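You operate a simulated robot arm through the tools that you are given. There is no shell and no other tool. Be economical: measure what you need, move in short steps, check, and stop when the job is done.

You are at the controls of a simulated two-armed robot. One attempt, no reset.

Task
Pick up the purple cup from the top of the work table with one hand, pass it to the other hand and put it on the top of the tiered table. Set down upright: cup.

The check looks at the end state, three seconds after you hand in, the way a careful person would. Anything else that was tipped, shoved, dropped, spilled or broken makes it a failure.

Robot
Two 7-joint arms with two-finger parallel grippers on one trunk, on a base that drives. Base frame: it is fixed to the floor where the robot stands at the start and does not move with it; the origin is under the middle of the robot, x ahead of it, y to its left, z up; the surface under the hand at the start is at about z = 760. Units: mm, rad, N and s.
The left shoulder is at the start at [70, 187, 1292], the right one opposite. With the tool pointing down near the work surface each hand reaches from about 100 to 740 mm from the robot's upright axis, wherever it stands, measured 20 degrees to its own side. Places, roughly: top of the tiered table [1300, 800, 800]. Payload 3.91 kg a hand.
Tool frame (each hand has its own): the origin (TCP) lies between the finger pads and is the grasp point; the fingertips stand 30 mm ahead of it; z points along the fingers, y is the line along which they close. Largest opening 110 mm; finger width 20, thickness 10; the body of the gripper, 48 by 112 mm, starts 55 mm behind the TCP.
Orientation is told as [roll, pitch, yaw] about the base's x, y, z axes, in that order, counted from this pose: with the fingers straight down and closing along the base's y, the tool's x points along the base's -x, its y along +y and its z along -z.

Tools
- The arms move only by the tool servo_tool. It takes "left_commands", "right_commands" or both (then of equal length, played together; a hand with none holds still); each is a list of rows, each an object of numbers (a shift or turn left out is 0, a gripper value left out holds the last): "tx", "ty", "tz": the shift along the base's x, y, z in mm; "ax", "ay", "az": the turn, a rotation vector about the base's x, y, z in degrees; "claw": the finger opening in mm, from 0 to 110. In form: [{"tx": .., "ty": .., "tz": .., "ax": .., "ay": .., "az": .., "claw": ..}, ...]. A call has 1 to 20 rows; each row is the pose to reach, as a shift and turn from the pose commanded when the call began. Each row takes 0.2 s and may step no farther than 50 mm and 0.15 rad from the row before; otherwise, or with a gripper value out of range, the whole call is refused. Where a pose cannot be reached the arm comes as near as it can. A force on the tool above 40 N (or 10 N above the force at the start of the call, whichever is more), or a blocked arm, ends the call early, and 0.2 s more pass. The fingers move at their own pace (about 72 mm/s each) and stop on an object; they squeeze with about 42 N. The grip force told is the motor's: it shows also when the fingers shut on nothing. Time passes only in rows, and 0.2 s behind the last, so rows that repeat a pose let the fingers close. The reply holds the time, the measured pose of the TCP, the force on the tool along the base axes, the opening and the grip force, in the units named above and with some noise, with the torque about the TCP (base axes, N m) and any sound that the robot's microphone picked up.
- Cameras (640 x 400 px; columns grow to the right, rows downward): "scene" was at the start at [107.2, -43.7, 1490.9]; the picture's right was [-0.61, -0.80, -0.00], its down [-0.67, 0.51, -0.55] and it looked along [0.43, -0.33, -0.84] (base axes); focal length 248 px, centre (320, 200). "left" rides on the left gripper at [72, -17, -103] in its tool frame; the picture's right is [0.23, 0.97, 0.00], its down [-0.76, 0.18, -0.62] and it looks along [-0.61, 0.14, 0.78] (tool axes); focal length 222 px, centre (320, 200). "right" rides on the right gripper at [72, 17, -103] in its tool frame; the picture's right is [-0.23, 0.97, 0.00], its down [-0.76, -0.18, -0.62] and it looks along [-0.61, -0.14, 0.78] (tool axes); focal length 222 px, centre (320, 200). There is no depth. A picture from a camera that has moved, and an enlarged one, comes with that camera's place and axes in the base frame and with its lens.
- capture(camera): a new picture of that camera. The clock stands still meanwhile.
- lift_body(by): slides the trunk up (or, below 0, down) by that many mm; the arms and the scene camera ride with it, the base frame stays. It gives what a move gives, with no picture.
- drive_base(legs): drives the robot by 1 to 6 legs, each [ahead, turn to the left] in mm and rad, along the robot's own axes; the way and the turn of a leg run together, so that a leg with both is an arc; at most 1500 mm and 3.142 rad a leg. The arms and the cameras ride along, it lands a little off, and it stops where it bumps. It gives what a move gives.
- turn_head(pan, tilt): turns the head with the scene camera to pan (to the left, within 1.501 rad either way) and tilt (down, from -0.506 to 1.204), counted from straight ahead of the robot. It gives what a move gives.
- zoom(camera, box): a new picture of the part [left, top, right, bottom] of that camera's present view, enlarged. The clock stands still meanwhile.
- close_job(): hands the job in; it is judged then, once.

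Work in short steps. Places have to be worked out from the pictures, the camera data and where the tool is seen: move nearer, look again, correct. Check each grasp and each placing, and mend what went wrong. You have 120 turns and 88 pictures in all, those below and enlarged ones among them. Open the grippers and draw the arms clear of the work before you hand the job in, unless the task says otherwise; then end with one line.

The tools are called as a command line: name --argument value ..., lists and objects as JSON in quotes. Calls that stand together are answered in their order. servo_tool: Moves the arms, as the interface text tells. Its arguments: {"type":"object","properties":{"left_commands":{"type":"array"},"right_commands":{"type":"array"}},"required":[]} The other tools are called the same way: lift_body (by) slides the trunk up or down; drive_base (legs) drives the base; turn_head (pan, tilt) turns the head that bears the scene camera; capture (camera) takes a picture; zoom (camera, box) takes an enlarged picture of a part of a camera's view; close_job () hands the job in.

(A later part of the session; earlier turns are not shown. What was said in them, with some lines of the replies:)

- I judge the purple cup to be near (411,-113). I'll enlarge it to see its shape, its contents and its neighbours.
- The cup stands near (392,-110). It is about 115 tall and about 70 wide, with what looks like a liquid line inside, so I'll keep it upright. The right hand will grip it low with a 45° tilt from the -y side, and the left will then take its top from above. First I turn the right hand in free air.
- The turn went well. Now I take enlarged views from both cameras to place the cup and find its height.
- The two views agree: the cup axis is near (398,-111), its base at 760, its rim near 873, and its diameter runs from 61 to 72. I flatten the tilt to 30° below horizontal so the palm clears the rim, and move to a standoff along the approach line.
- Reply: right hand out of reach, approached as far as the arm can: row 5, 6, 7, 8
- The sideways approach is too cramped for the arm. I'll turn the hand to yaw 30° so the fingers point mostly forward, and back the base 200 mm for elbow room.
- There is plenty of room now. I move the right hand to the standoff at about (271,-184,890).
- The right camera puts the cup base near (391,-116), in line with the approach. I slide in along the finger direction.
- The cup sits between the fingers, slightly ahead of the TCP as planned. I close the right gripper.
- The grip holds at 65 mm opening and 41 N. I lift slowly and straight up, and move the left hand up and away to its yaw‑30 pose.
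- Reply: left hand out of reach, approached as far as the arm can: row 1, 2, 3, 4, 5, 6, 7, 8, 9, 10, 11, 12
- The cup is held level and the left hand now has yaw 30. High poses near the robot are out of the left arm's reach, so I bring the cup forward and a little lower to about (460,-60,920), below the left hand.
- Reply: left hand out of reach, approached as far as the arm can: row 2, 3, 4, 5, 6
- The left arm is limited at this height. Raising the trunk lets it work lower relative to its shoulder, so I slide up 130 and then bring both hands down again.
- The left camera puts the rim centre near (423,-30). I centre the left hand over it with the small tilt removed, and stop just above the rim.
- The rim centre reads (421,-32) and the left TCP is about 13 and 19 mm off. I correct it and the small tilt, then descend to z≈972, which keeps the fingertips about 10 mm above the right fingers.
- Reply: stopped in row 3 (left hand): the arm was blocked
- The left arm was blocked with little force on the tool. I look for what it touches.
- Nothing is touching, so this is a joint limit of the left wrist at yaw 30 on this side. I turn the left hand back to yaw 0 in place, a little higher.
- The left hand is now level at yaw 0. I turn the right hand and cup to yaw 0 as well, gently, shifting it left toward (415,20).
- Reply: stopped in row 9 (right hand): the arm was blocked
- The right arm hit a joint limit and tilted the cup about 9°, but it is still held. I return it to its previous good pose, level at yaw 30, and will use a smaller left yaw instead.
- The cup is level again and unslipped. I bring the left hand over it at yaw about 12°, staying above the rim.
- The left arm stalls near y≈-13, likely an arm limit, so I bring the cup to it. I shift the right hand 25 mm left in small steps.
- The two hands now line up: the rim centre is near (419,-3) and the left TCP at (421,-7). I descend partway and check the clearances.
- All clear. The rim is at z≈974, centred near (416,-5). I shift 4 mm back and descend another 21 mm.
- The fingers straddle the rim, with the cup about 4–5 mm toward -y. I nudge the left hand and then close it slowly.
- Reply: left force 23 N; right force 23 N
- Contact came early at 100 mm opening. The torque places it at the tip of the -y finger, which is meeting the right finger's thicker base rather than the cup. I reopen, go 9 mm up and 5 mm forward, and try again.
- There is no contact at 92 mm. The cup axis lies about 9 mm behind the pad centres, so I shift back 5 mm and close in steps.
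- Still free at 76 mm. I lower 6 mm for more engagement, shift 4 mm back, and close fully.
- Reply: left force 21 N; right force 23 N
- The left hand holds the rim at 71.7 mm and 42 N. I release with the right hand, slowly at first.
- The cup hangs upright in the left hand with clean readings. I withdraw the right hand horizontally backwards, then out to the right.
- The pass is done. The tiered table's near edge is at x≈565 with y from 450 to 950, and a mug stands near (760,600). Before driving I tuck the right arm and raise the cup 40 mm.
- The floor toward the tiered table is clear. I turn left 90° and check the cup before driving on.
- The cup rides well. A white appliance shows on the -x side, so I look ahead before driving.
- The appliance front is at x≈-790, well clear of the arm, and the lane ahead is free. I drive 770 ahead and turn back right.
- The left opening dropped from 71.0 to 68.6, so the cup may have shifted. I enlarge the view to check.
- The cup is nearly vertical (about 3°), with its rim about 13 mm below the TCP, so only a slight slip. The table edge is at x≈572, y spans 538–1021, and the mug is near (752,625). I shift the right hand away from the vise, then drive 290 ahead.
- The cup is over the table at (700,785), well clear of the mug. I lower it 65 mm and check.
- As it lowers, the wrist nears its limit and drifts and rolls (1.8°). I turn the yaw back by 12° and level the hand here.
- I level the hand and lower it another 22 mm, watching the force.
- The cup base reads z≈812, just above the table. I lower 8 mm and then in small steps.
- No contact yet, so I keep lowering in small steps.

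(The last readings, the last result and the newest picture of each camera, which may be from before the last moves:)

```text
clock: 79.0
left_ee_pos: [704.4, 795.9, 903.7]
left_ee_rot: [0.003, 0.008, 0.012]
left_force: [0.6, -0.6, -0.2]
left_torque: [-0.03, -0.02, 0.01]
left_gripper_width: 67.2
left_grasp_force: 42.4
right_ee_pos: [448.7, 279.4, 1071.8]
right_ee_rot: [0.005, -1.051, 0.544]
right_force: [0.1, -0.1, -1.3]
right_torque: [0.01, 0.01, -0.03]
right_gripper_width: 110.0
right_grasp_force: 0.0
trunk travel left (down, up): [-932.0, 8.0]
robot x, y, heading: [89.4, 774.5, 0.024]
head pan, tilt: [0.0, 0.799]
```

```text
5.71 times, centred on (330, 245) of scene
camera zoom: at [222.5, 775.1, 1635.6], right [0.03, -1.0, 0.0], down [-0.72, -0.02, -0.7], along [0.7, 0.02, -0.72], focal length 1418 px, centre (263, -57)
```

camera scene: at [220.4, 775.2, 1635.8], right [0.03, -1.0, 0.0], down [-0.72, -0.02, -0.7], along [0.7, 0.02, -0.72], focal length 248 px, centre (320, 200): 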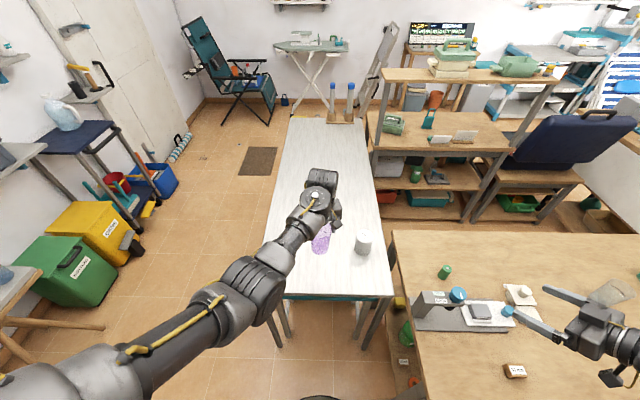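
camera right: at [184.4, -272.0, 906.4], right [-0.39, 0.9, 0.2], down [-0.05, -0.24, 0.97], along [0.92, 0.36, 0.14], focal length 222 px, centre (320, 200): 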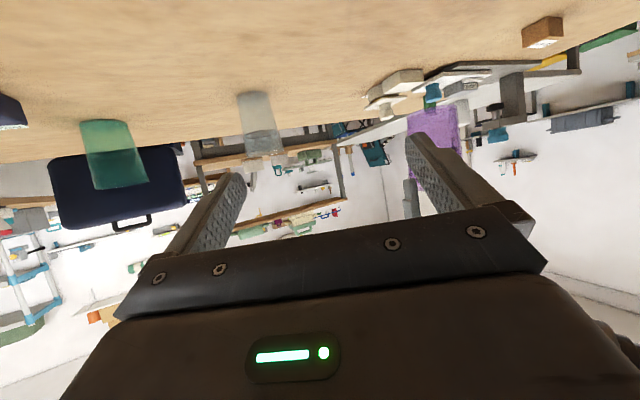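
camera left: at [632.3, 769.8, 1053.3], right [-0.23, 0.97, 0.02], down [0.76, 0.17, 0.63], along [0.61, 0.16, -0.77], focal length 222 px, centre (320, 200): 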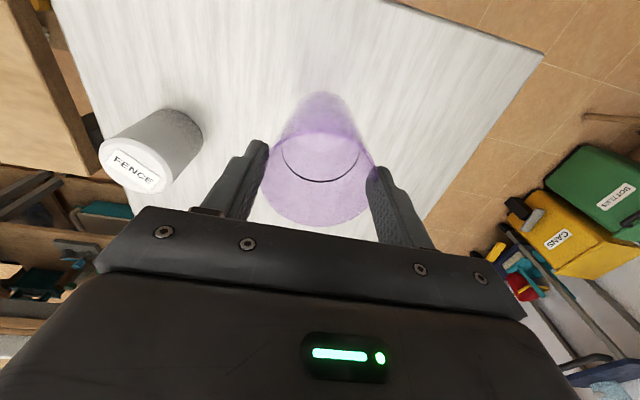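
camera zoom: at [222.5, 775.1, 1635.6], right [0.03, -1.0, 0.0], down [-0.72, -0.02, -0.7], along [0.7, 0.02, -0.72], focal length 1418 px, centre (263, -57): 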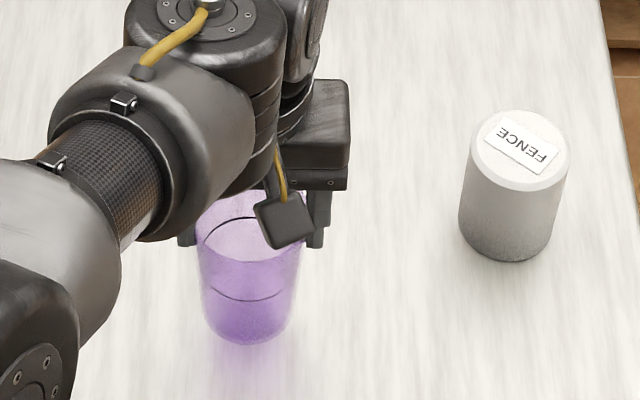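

There is still no contact and the base reads about z≈785, so the table top is lower than the rough 800. I continue in small steps.

servo_tool --left_commands '[{"tz": -2}, {"tz": -4}, {"tz": -6}, {"tz": -6}]'

servo_tool --left_commands '[{"tz": -2}, {"tz": -4}, {"tz": -4}]'

servo_tool --left_commands '[{"tz": -2}, {"tz": -4}, {"tz": -4}]'

capture --camera "left"

```text
clock: 80.0
left_ee_pos: [704.2, 793.4, 896.9]
left_ee_rot: [0.004, 0.004, 0.011]
left_force: [-0.4, 0.2, -0.9]
left_torque: [-0.03, 0.03, 0.02]
left_gripper_width: 67.3
left_grasp_force: 42.0
right_ee_pos: [448.6, 280.1, 1071.3]
right_ee_rot: [0.006, -1.048, 0.543]
right_force: [0.1, 0.0, -0.4]
right_torque: [0.0, -0.01, 0.01]
right_gripper_width: 109.9
right_grasp_force: 0.1
trunk travel left (down, up): [-932.0, 8.0]
robot x, y, heading: [89.2, 774.2, 0.024]
head pan, tilt: [0.0, 0.799]
```

```text
clock: 80.8
left_ee_pos: [704.9, 789.6, 895.2]
left_ee_rot: [-0.001, 0.006, 0.009]
left_force: [-0.2, 0.1, -0.2]
left_torque: [-0.01, 0.02, 0.0]
left_gripper_width: 66.9
left_grasp_force: 41.6
right_ee_pos: [447.7, 281.3, 1071.0]
right_ee_rot: [0.005, -1.049, 0.545]
right_force: [0.0, -0.6, -0.4]
right_torque: [-0.02, 0.03, -0.02]
right_gripper_width: 109.9
right_grasp_force: 0.1
trunk travel left (down, up): [-932.0, 8.0]
robot x, y, heading: [90.9, 775.2, 0.032]
head pan, tilt: [0.0, 0.799]
```

```text
clock: 81.5
left_ee_pos: [700.9, 782.2, 891.7]
left_ee_rot: [-0.008, 0.006, 0.0]
left_force: [0.8, 0.3, 0.2]
left_torque: [-0.02, 0.02, 0.0]
left_gripper_width: 67.2
left_grasp_force: 41.8
right_ee_pos: [449.7, 280.8, 1071.7]
right_ee_rot: [0.004, -1.049, 0.545]
right_force: [0.0, 0.1, 0.0]
right_torque: [-0.02, 0.02, -0.04]
right_gripper_width: 110.0
right_grasp_force: 0.2
trunk travel left (down, up): [-932.0, 8.0]
robot x, y, heading: [90.3, 772.3, 0.021]
head pan, tilt: [0.0, 0.799]
```

```text
22 pictures are left
camera left: at [628.4, 766.8, 996.5], right [-0.23, 0.97, -0.01], down [0.76, 0.18, 0.62], along [0.6, 0.14, -0.79], focal length 222 px, centre (320, 200)
```

left: 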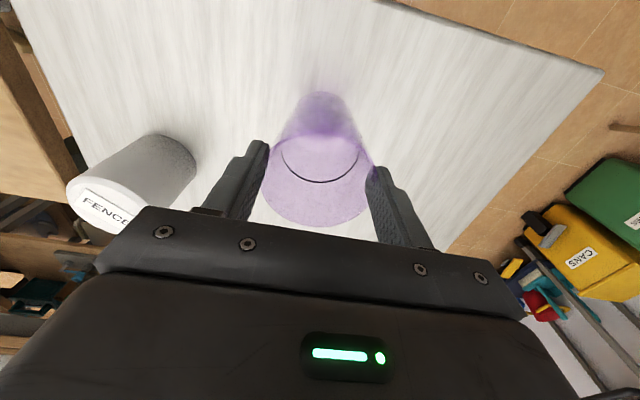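

Still free, and triangulating the mug suggests the top lies nearer z≈740–760. I keep lowering with small steps and force checks.

servo_tool --left_commands '[{"tz": -2}, {"tz": -4}, {"tz": -6}, {"tz": -6}]'

servo_tool --left_commands '[{"tz": -2}, {"tz": -4}, {"tz": -4}]'

zoom --camera "scene" --box '[290, 210, 370, 280]'

```text
clock: 82.5
left_ee_pos: [698.5, 784.6, 890.8]
left_ee_rot: [-0.006, 0.007, 0.001]
left_force: [-0.2, -0.1, -0.4]
left_torque: [-0.04, 0.0, 0.0]
left_gripper_width: 67.0
left_grasp_force: 41.9
left hand out of reach, approached as far as the arm can: row 2, 3, 4
right_ee_pos: [449.2, 280.5, 1072.1]
right_ee_rot: [0.006, -1.049, 0.544]
right_force: [-0.5, -1.2, -0.8]
right_torque: [0.01, -0.01, 0.0]
right_gripper_width: 109.9
right_grasp_force: 0.1
trunk travel left (down, up): [-932.0, 8.0]
robot x, y, heading: [87.8, 773.5, 0.022]
head pan, tilt: [0.0, 0.799]
```

```text
clock: 83.3
left_ee_pos: [697.2, 785.9, 886.3]
left_ee_rot: [-0.007, 0.006, 0.001]
left_force: [0.4, -0.9, -0.5]
left_torque: [-0.01, 0.0, -0.01]
left_gripper_width: 66.9
left_grasp_force: 41.9
right_ee_pos: [449.7, 280.3, 1071.7]
right_ee_rot: [0.004, -1.047, 0.545]
right_force: [-0.6, 1.0, 0.5]
right_torque: [-0.02, 0.03, 0.0]
right_gripper_width: 110.2
right_grasp_force: 0.0
trunk travel left (down, up): [-932.0, 8.0]
robot x, y, heading: [90.6, 773.5, 0.024]
head pan, tilt: [0.0, 0.799]
```

```text
5.71 times, centred on (330, 245) of scene
camera zoom: at [222.6, 775.2, 1635.6], right [0.03, -1.0, 0.0], down [-0.72, -0.02, -0.7], along [0.7, 0.02, -0.72], focal length 1418 px, centre (263, -57)
```

zoom: 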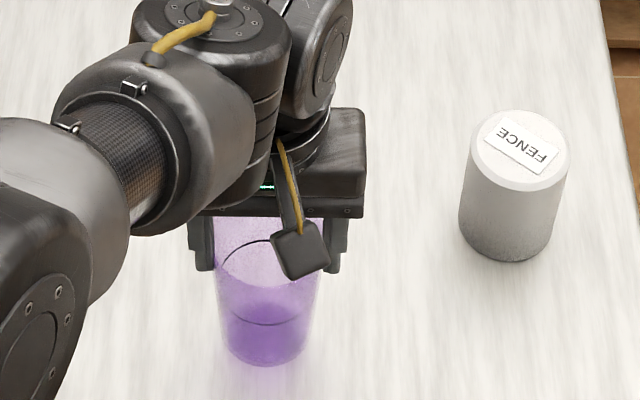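

The left arm is at its low limit, so I lower with the trunk instead, in small amounts, watching the force.

lift_body --by -8

lift_body --by -5

zoom --camera "scene" --box '[290, 210, 370, 280]'

```text
clock: 83.9
left_ee_pos: [698.2, 785.9, 879.2]
left_ee_rot: [-0.007, 0.006, 0.001]
left_force: [0.3, 0.7, -0.6]
left_torque: [0.0, -0.01, 0.02]
left_gripper_width: 67.0
left_grasp_force: 41.6
right_ee_pos: [449.7, 281.4, 1063.6]
right_ee_rot: [0.005, -1.049, 0.543]
right_force: [0.6, 1.0, 0.4]
right_torque: [0.02, 0.0, 0.01]
right_gripper_width: 110.0
right_grasp_force: 0.1
trunk travel left (down, up): [-924.0, 16.0]
robot x, y, heading: [88.1, 773.0, 0.017]
head pan, tilt: [0.0, 0.799]
```

```text
clock: 84.5
left_ee_pos: [696.5, 785.9, 875.7]
left_ee_rot: [-0.006, 0.001, 0.003]
left_force: [-1.9, 1.9, 18.5]
left_torque: [0.15, -0.23, 0.06]
left_gripper_width: 66.9
left_grasp_force: 41.8
right_ee_pos: [448.4, 280.7, 1060.3]
right_ee_rot: [0.001, -1.051, 0.547]
right_force: [0.3, 0.5, 0.5]
right_torque: [-0.01, -0.02, -0.03]
right_gripper_width: 110.0
right_grasp_force: 0.0
trunk travel left (down, up): [-919.0, 21.0]
robot x, y, heading: [92.1, 776.0, 0.024]
head pan, tilt: [0.0, 0.799]
```

```text
5.71 times, centred on (330, 245) of scene
camera zoom: at [219.8, 775.4, 1623.2], right [0.03, -1.0, 0.0], down [-0.72, -0.02, -0.7], along [0.7, 0.02, -0.72], focal length 1418 px, centre (263, -57)
```

zoom: 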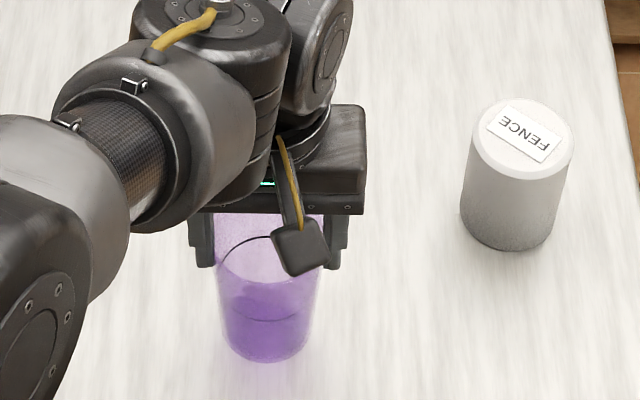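

The cup touches down with 18.5 N. I ease up by 2 mm and open the left hand slowly.

lift_body --by 2

servo_tool --left_commands '[{"claw": 70}, {"claw": 73}, {"claw": 78}, {"claw": 86}, {"claw": 96}, {"claw": 108}, {"claw": 108}]'

capture --camera "left"

```text
clock: 85.0
left_ee_pos: [696.4, 784.2, 875.9]
left_ee_rot: [-0.006, 0.002, 0.0]
left_force: [4.3, 0.8, 9.9]
left_torque: [0.01, -0.78, 0.06]
left_gripper_width: 67.0
left_grasp_force: 41.8
right_ee_pos: [448.1, 280.2, 1059.8]
right_ee_rot: [0.004, -1.051, 0.544]
right_force: [-0.1, 0.7, -0.3]
right_torque: [0.0, -0.01, 0.02]
right_gripper_width: 109.9
right_grasp_force: 0.1
trunk travel left (down, up): [-921.0, 19.0]
robot x, y, heading: [93.2, 776.3, 0.022]
head pan, tilt: [0.0, 0.799]
```

```text
clock: 86.6
left_ee_pos: [696.9, 785.5, 875.6]
left_ee_rot: [-0.006, 0.005, 0.002]
left_force: [0.0, 0.9, -1.1]
left_torque: [-0.02, -0.03, -0.01]
left_gripper_width: 107.7
left_grasp_force: 0.0
right_ee_pos: [449.9, 281.0, 1060.1]
right_ee_rot: [0.006, -1.051, 0.544]
right_force: [-1.0, 0.1, -0.2]
right_torque: [-0.01, -0.03, -0.02]
right_gripper_width: 110.1
right_grasp_force: 0.1
trunk travel left (down, up): [-921.0, 19.0]
robot x, y, heading: [90.1, 772.5, 0.027]
head pan, tilt: [0.0, 0.799]
```

```text
19 pictures are left
camera left: at [625.4, 768.9, 979.5], right [-0.23, 0.97, -0.01], down [0.76, 0.18, 0.62], along [0.6, 0.14, -0.79], focal length 222 px, centre (320, 200)
```

left: 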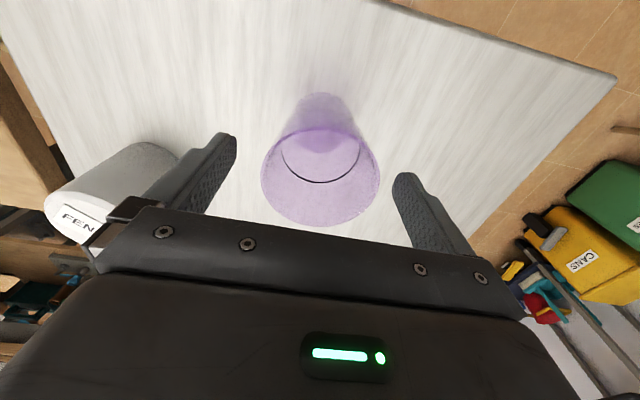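

The cup stands upright, with gaps on both sides of the fingers. I raise by the trunk first, which has no sideways drift, and then by the arm.

lift_body --by 18

servo_tool --left_commands '[{"tz": 10}, {"tz": 20}, {"tz": 30}, {"tz": 45}, {"tz": 60}, {"tz": 80}, {"tz": 100}, {"tz": 120}, {"tz": 120}]'

capture --camera "left"

capture --camera "scene"

```text
clock: 87.2
left_ee_pos: [697.6, 784.8, 894.1]
left_ee_rot: [-0.007, 0.003, 0.001]
left_force: [-0.2, 0.0, 0.6]
left_torque: [-0.02, -0.02, 0.01]
left_gripper_width: 107.9
left_grasp_force: 0.1
right_ee_pos: [450.0, 281.0, 1078.6]
right_ee_rot: [0.003, -1.051, 0.545]
right_force: [0.4, -0.4, 0.1]
right_torque: [0.02, 0.03, 0.01]
right_gripper_width: 109.8
right_grasp_force: 0.1
trunk travel left (down, up): [-939.0, 1.0]
robot x, y, heading: [89.7, 774.0, 0.028]
head pan, tilt: [0.0, 0.799]
```

```text
clock: 89.2
left_ee_pos: [697.1, 785.4, 1012.6]
left_ee_rot: [-0.005, 0.005, 0.003]
left_force: [-0.5, 0.6, 0.7]
left_torque: [0.01, -0.02, -0.01]
left_gripper_width: 107.9
left_grasp_force: 0.0
right_ee_pos: [449.2, 280.6, 1078.3]
right_ee_rot: [0.005, -1.048, 0.541]
right_force: [0.8, 0.0, -0.2]
right_torque: [0.03, 0.01, -0.01]
right_gripper_width: 110.0
right_grasp_force: 0.0
trunk travel left (down, up): [-939.0, 1.0]
robot x, y, heading: [89.6, 774.0, 0.018]
head pan, tilt: [0.0, 0.799]
```

```text
18 pictures are left
camera left: at [625.1, 769.0, 1116.2], right [-0.23, 0.97, 0.0], down [0.76, 0.18, 0.62], along [0.6, 0.14, -0.79], focal length 222 px, centre (320, 200)
```

left: 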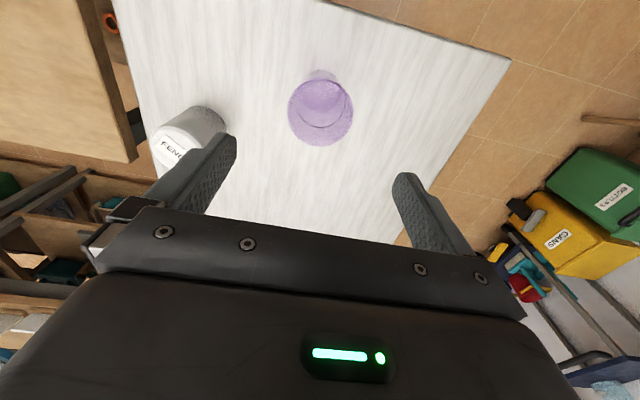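

```text
17 pictures are left
camera scene: at [222.7, 775.1, 1642.6], right [0.03, -1.0, 0.0], down [-0.72, -0.02, -0.7], along [0.7, 0.02, -0.72], focal length 248 px, centre (320, 200)
```

scene: 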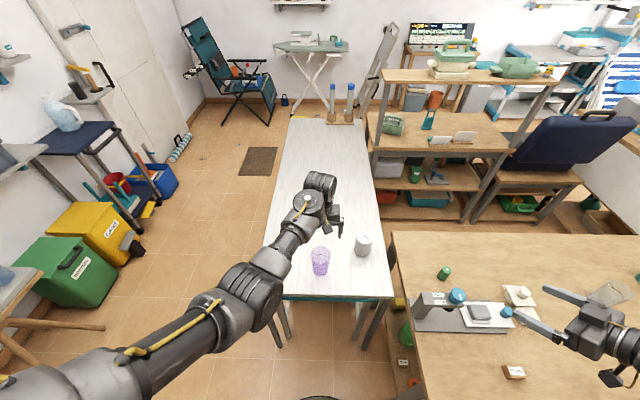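

The cup stands upright and free on the tiered table's top, and the mug and the rest are untouched. I back away to draw both arms clear and take a last look.

drive_base --legs '[[-300, 0]]'

capture --camera "scene"

```text
clock: 91.3
left_ee_pos: [396.0, 776.1, 1012.7]
left_ee_rot: [-0.006, 0.005, 0.001]
left_force: [0.1, -0.1, -0.1]
left_torque: [0.0, 0.02, 0.02]
left_gripper_width: 108.1
left_grasp_force: 0.0
right_ee_pos: [145.9, 273.5, 1078.2]
right_ee_rot: [0.004, -1.049, 0.54]
right_force: [-0.6, 0.3, -0.4]
right_torque: [0.04, 0.0, 0.03]
right_gripper_width: 109.9
right_grasp_force: 0.1
trunk travel left (down, up): [-939.0, 1.0]
robot x, y, heading: [-215.6, 765.9, 0.021]
head pan, tilt: [0.0, 0.799]
```

```text
16 pictures are left
camera scene: at [-79.3, 767.8, 1642.4], right [0.02, -1.0, 0.0], down [-0.72, -0.02, -0.7], along [0.7, 0.02, -0.72], focal length 248 px, centre (320, 200)
```

scene: 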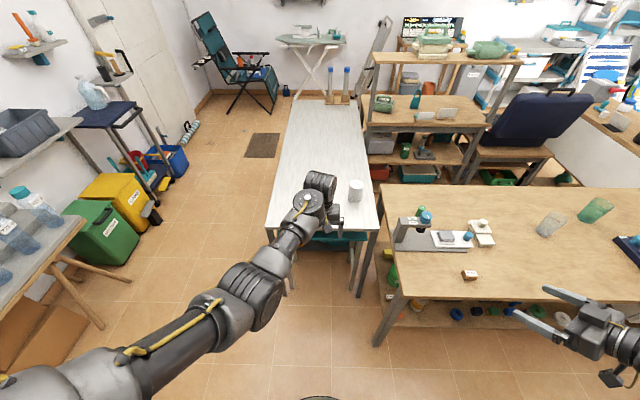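

The left arm hides the cup from the head camera, so I check with the left camera.

capture --camera "left"

```text
15 pictures are left
camera left: at [323.2, 760.7, 1116.4], right [-0.23, 0.97, -0.01], down [0.76, 0.18, 0.62], along [0.6, 0.14, -0.79], focal length 222 px, centre (320, 200)
```

left: 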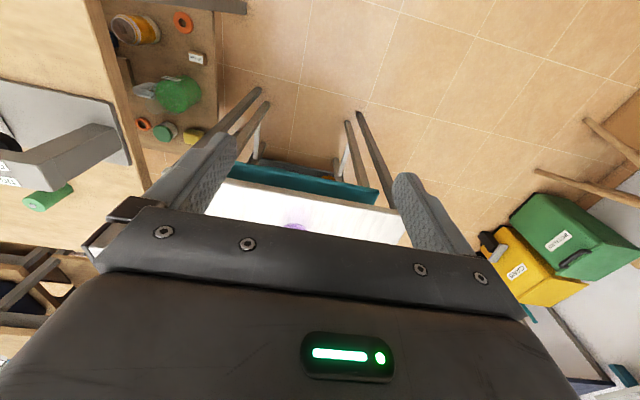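

The base of the cup is visible on the table where I left it, and both grippers are open and clear. I hand the job in.

close_job

```text
The job is handed in.
```

I picked up the purple cup with the right hand, passed it to the left in mid-air, and set it upright on the top of the tiered table. As far as the pictures show, nothing else was disturbed.
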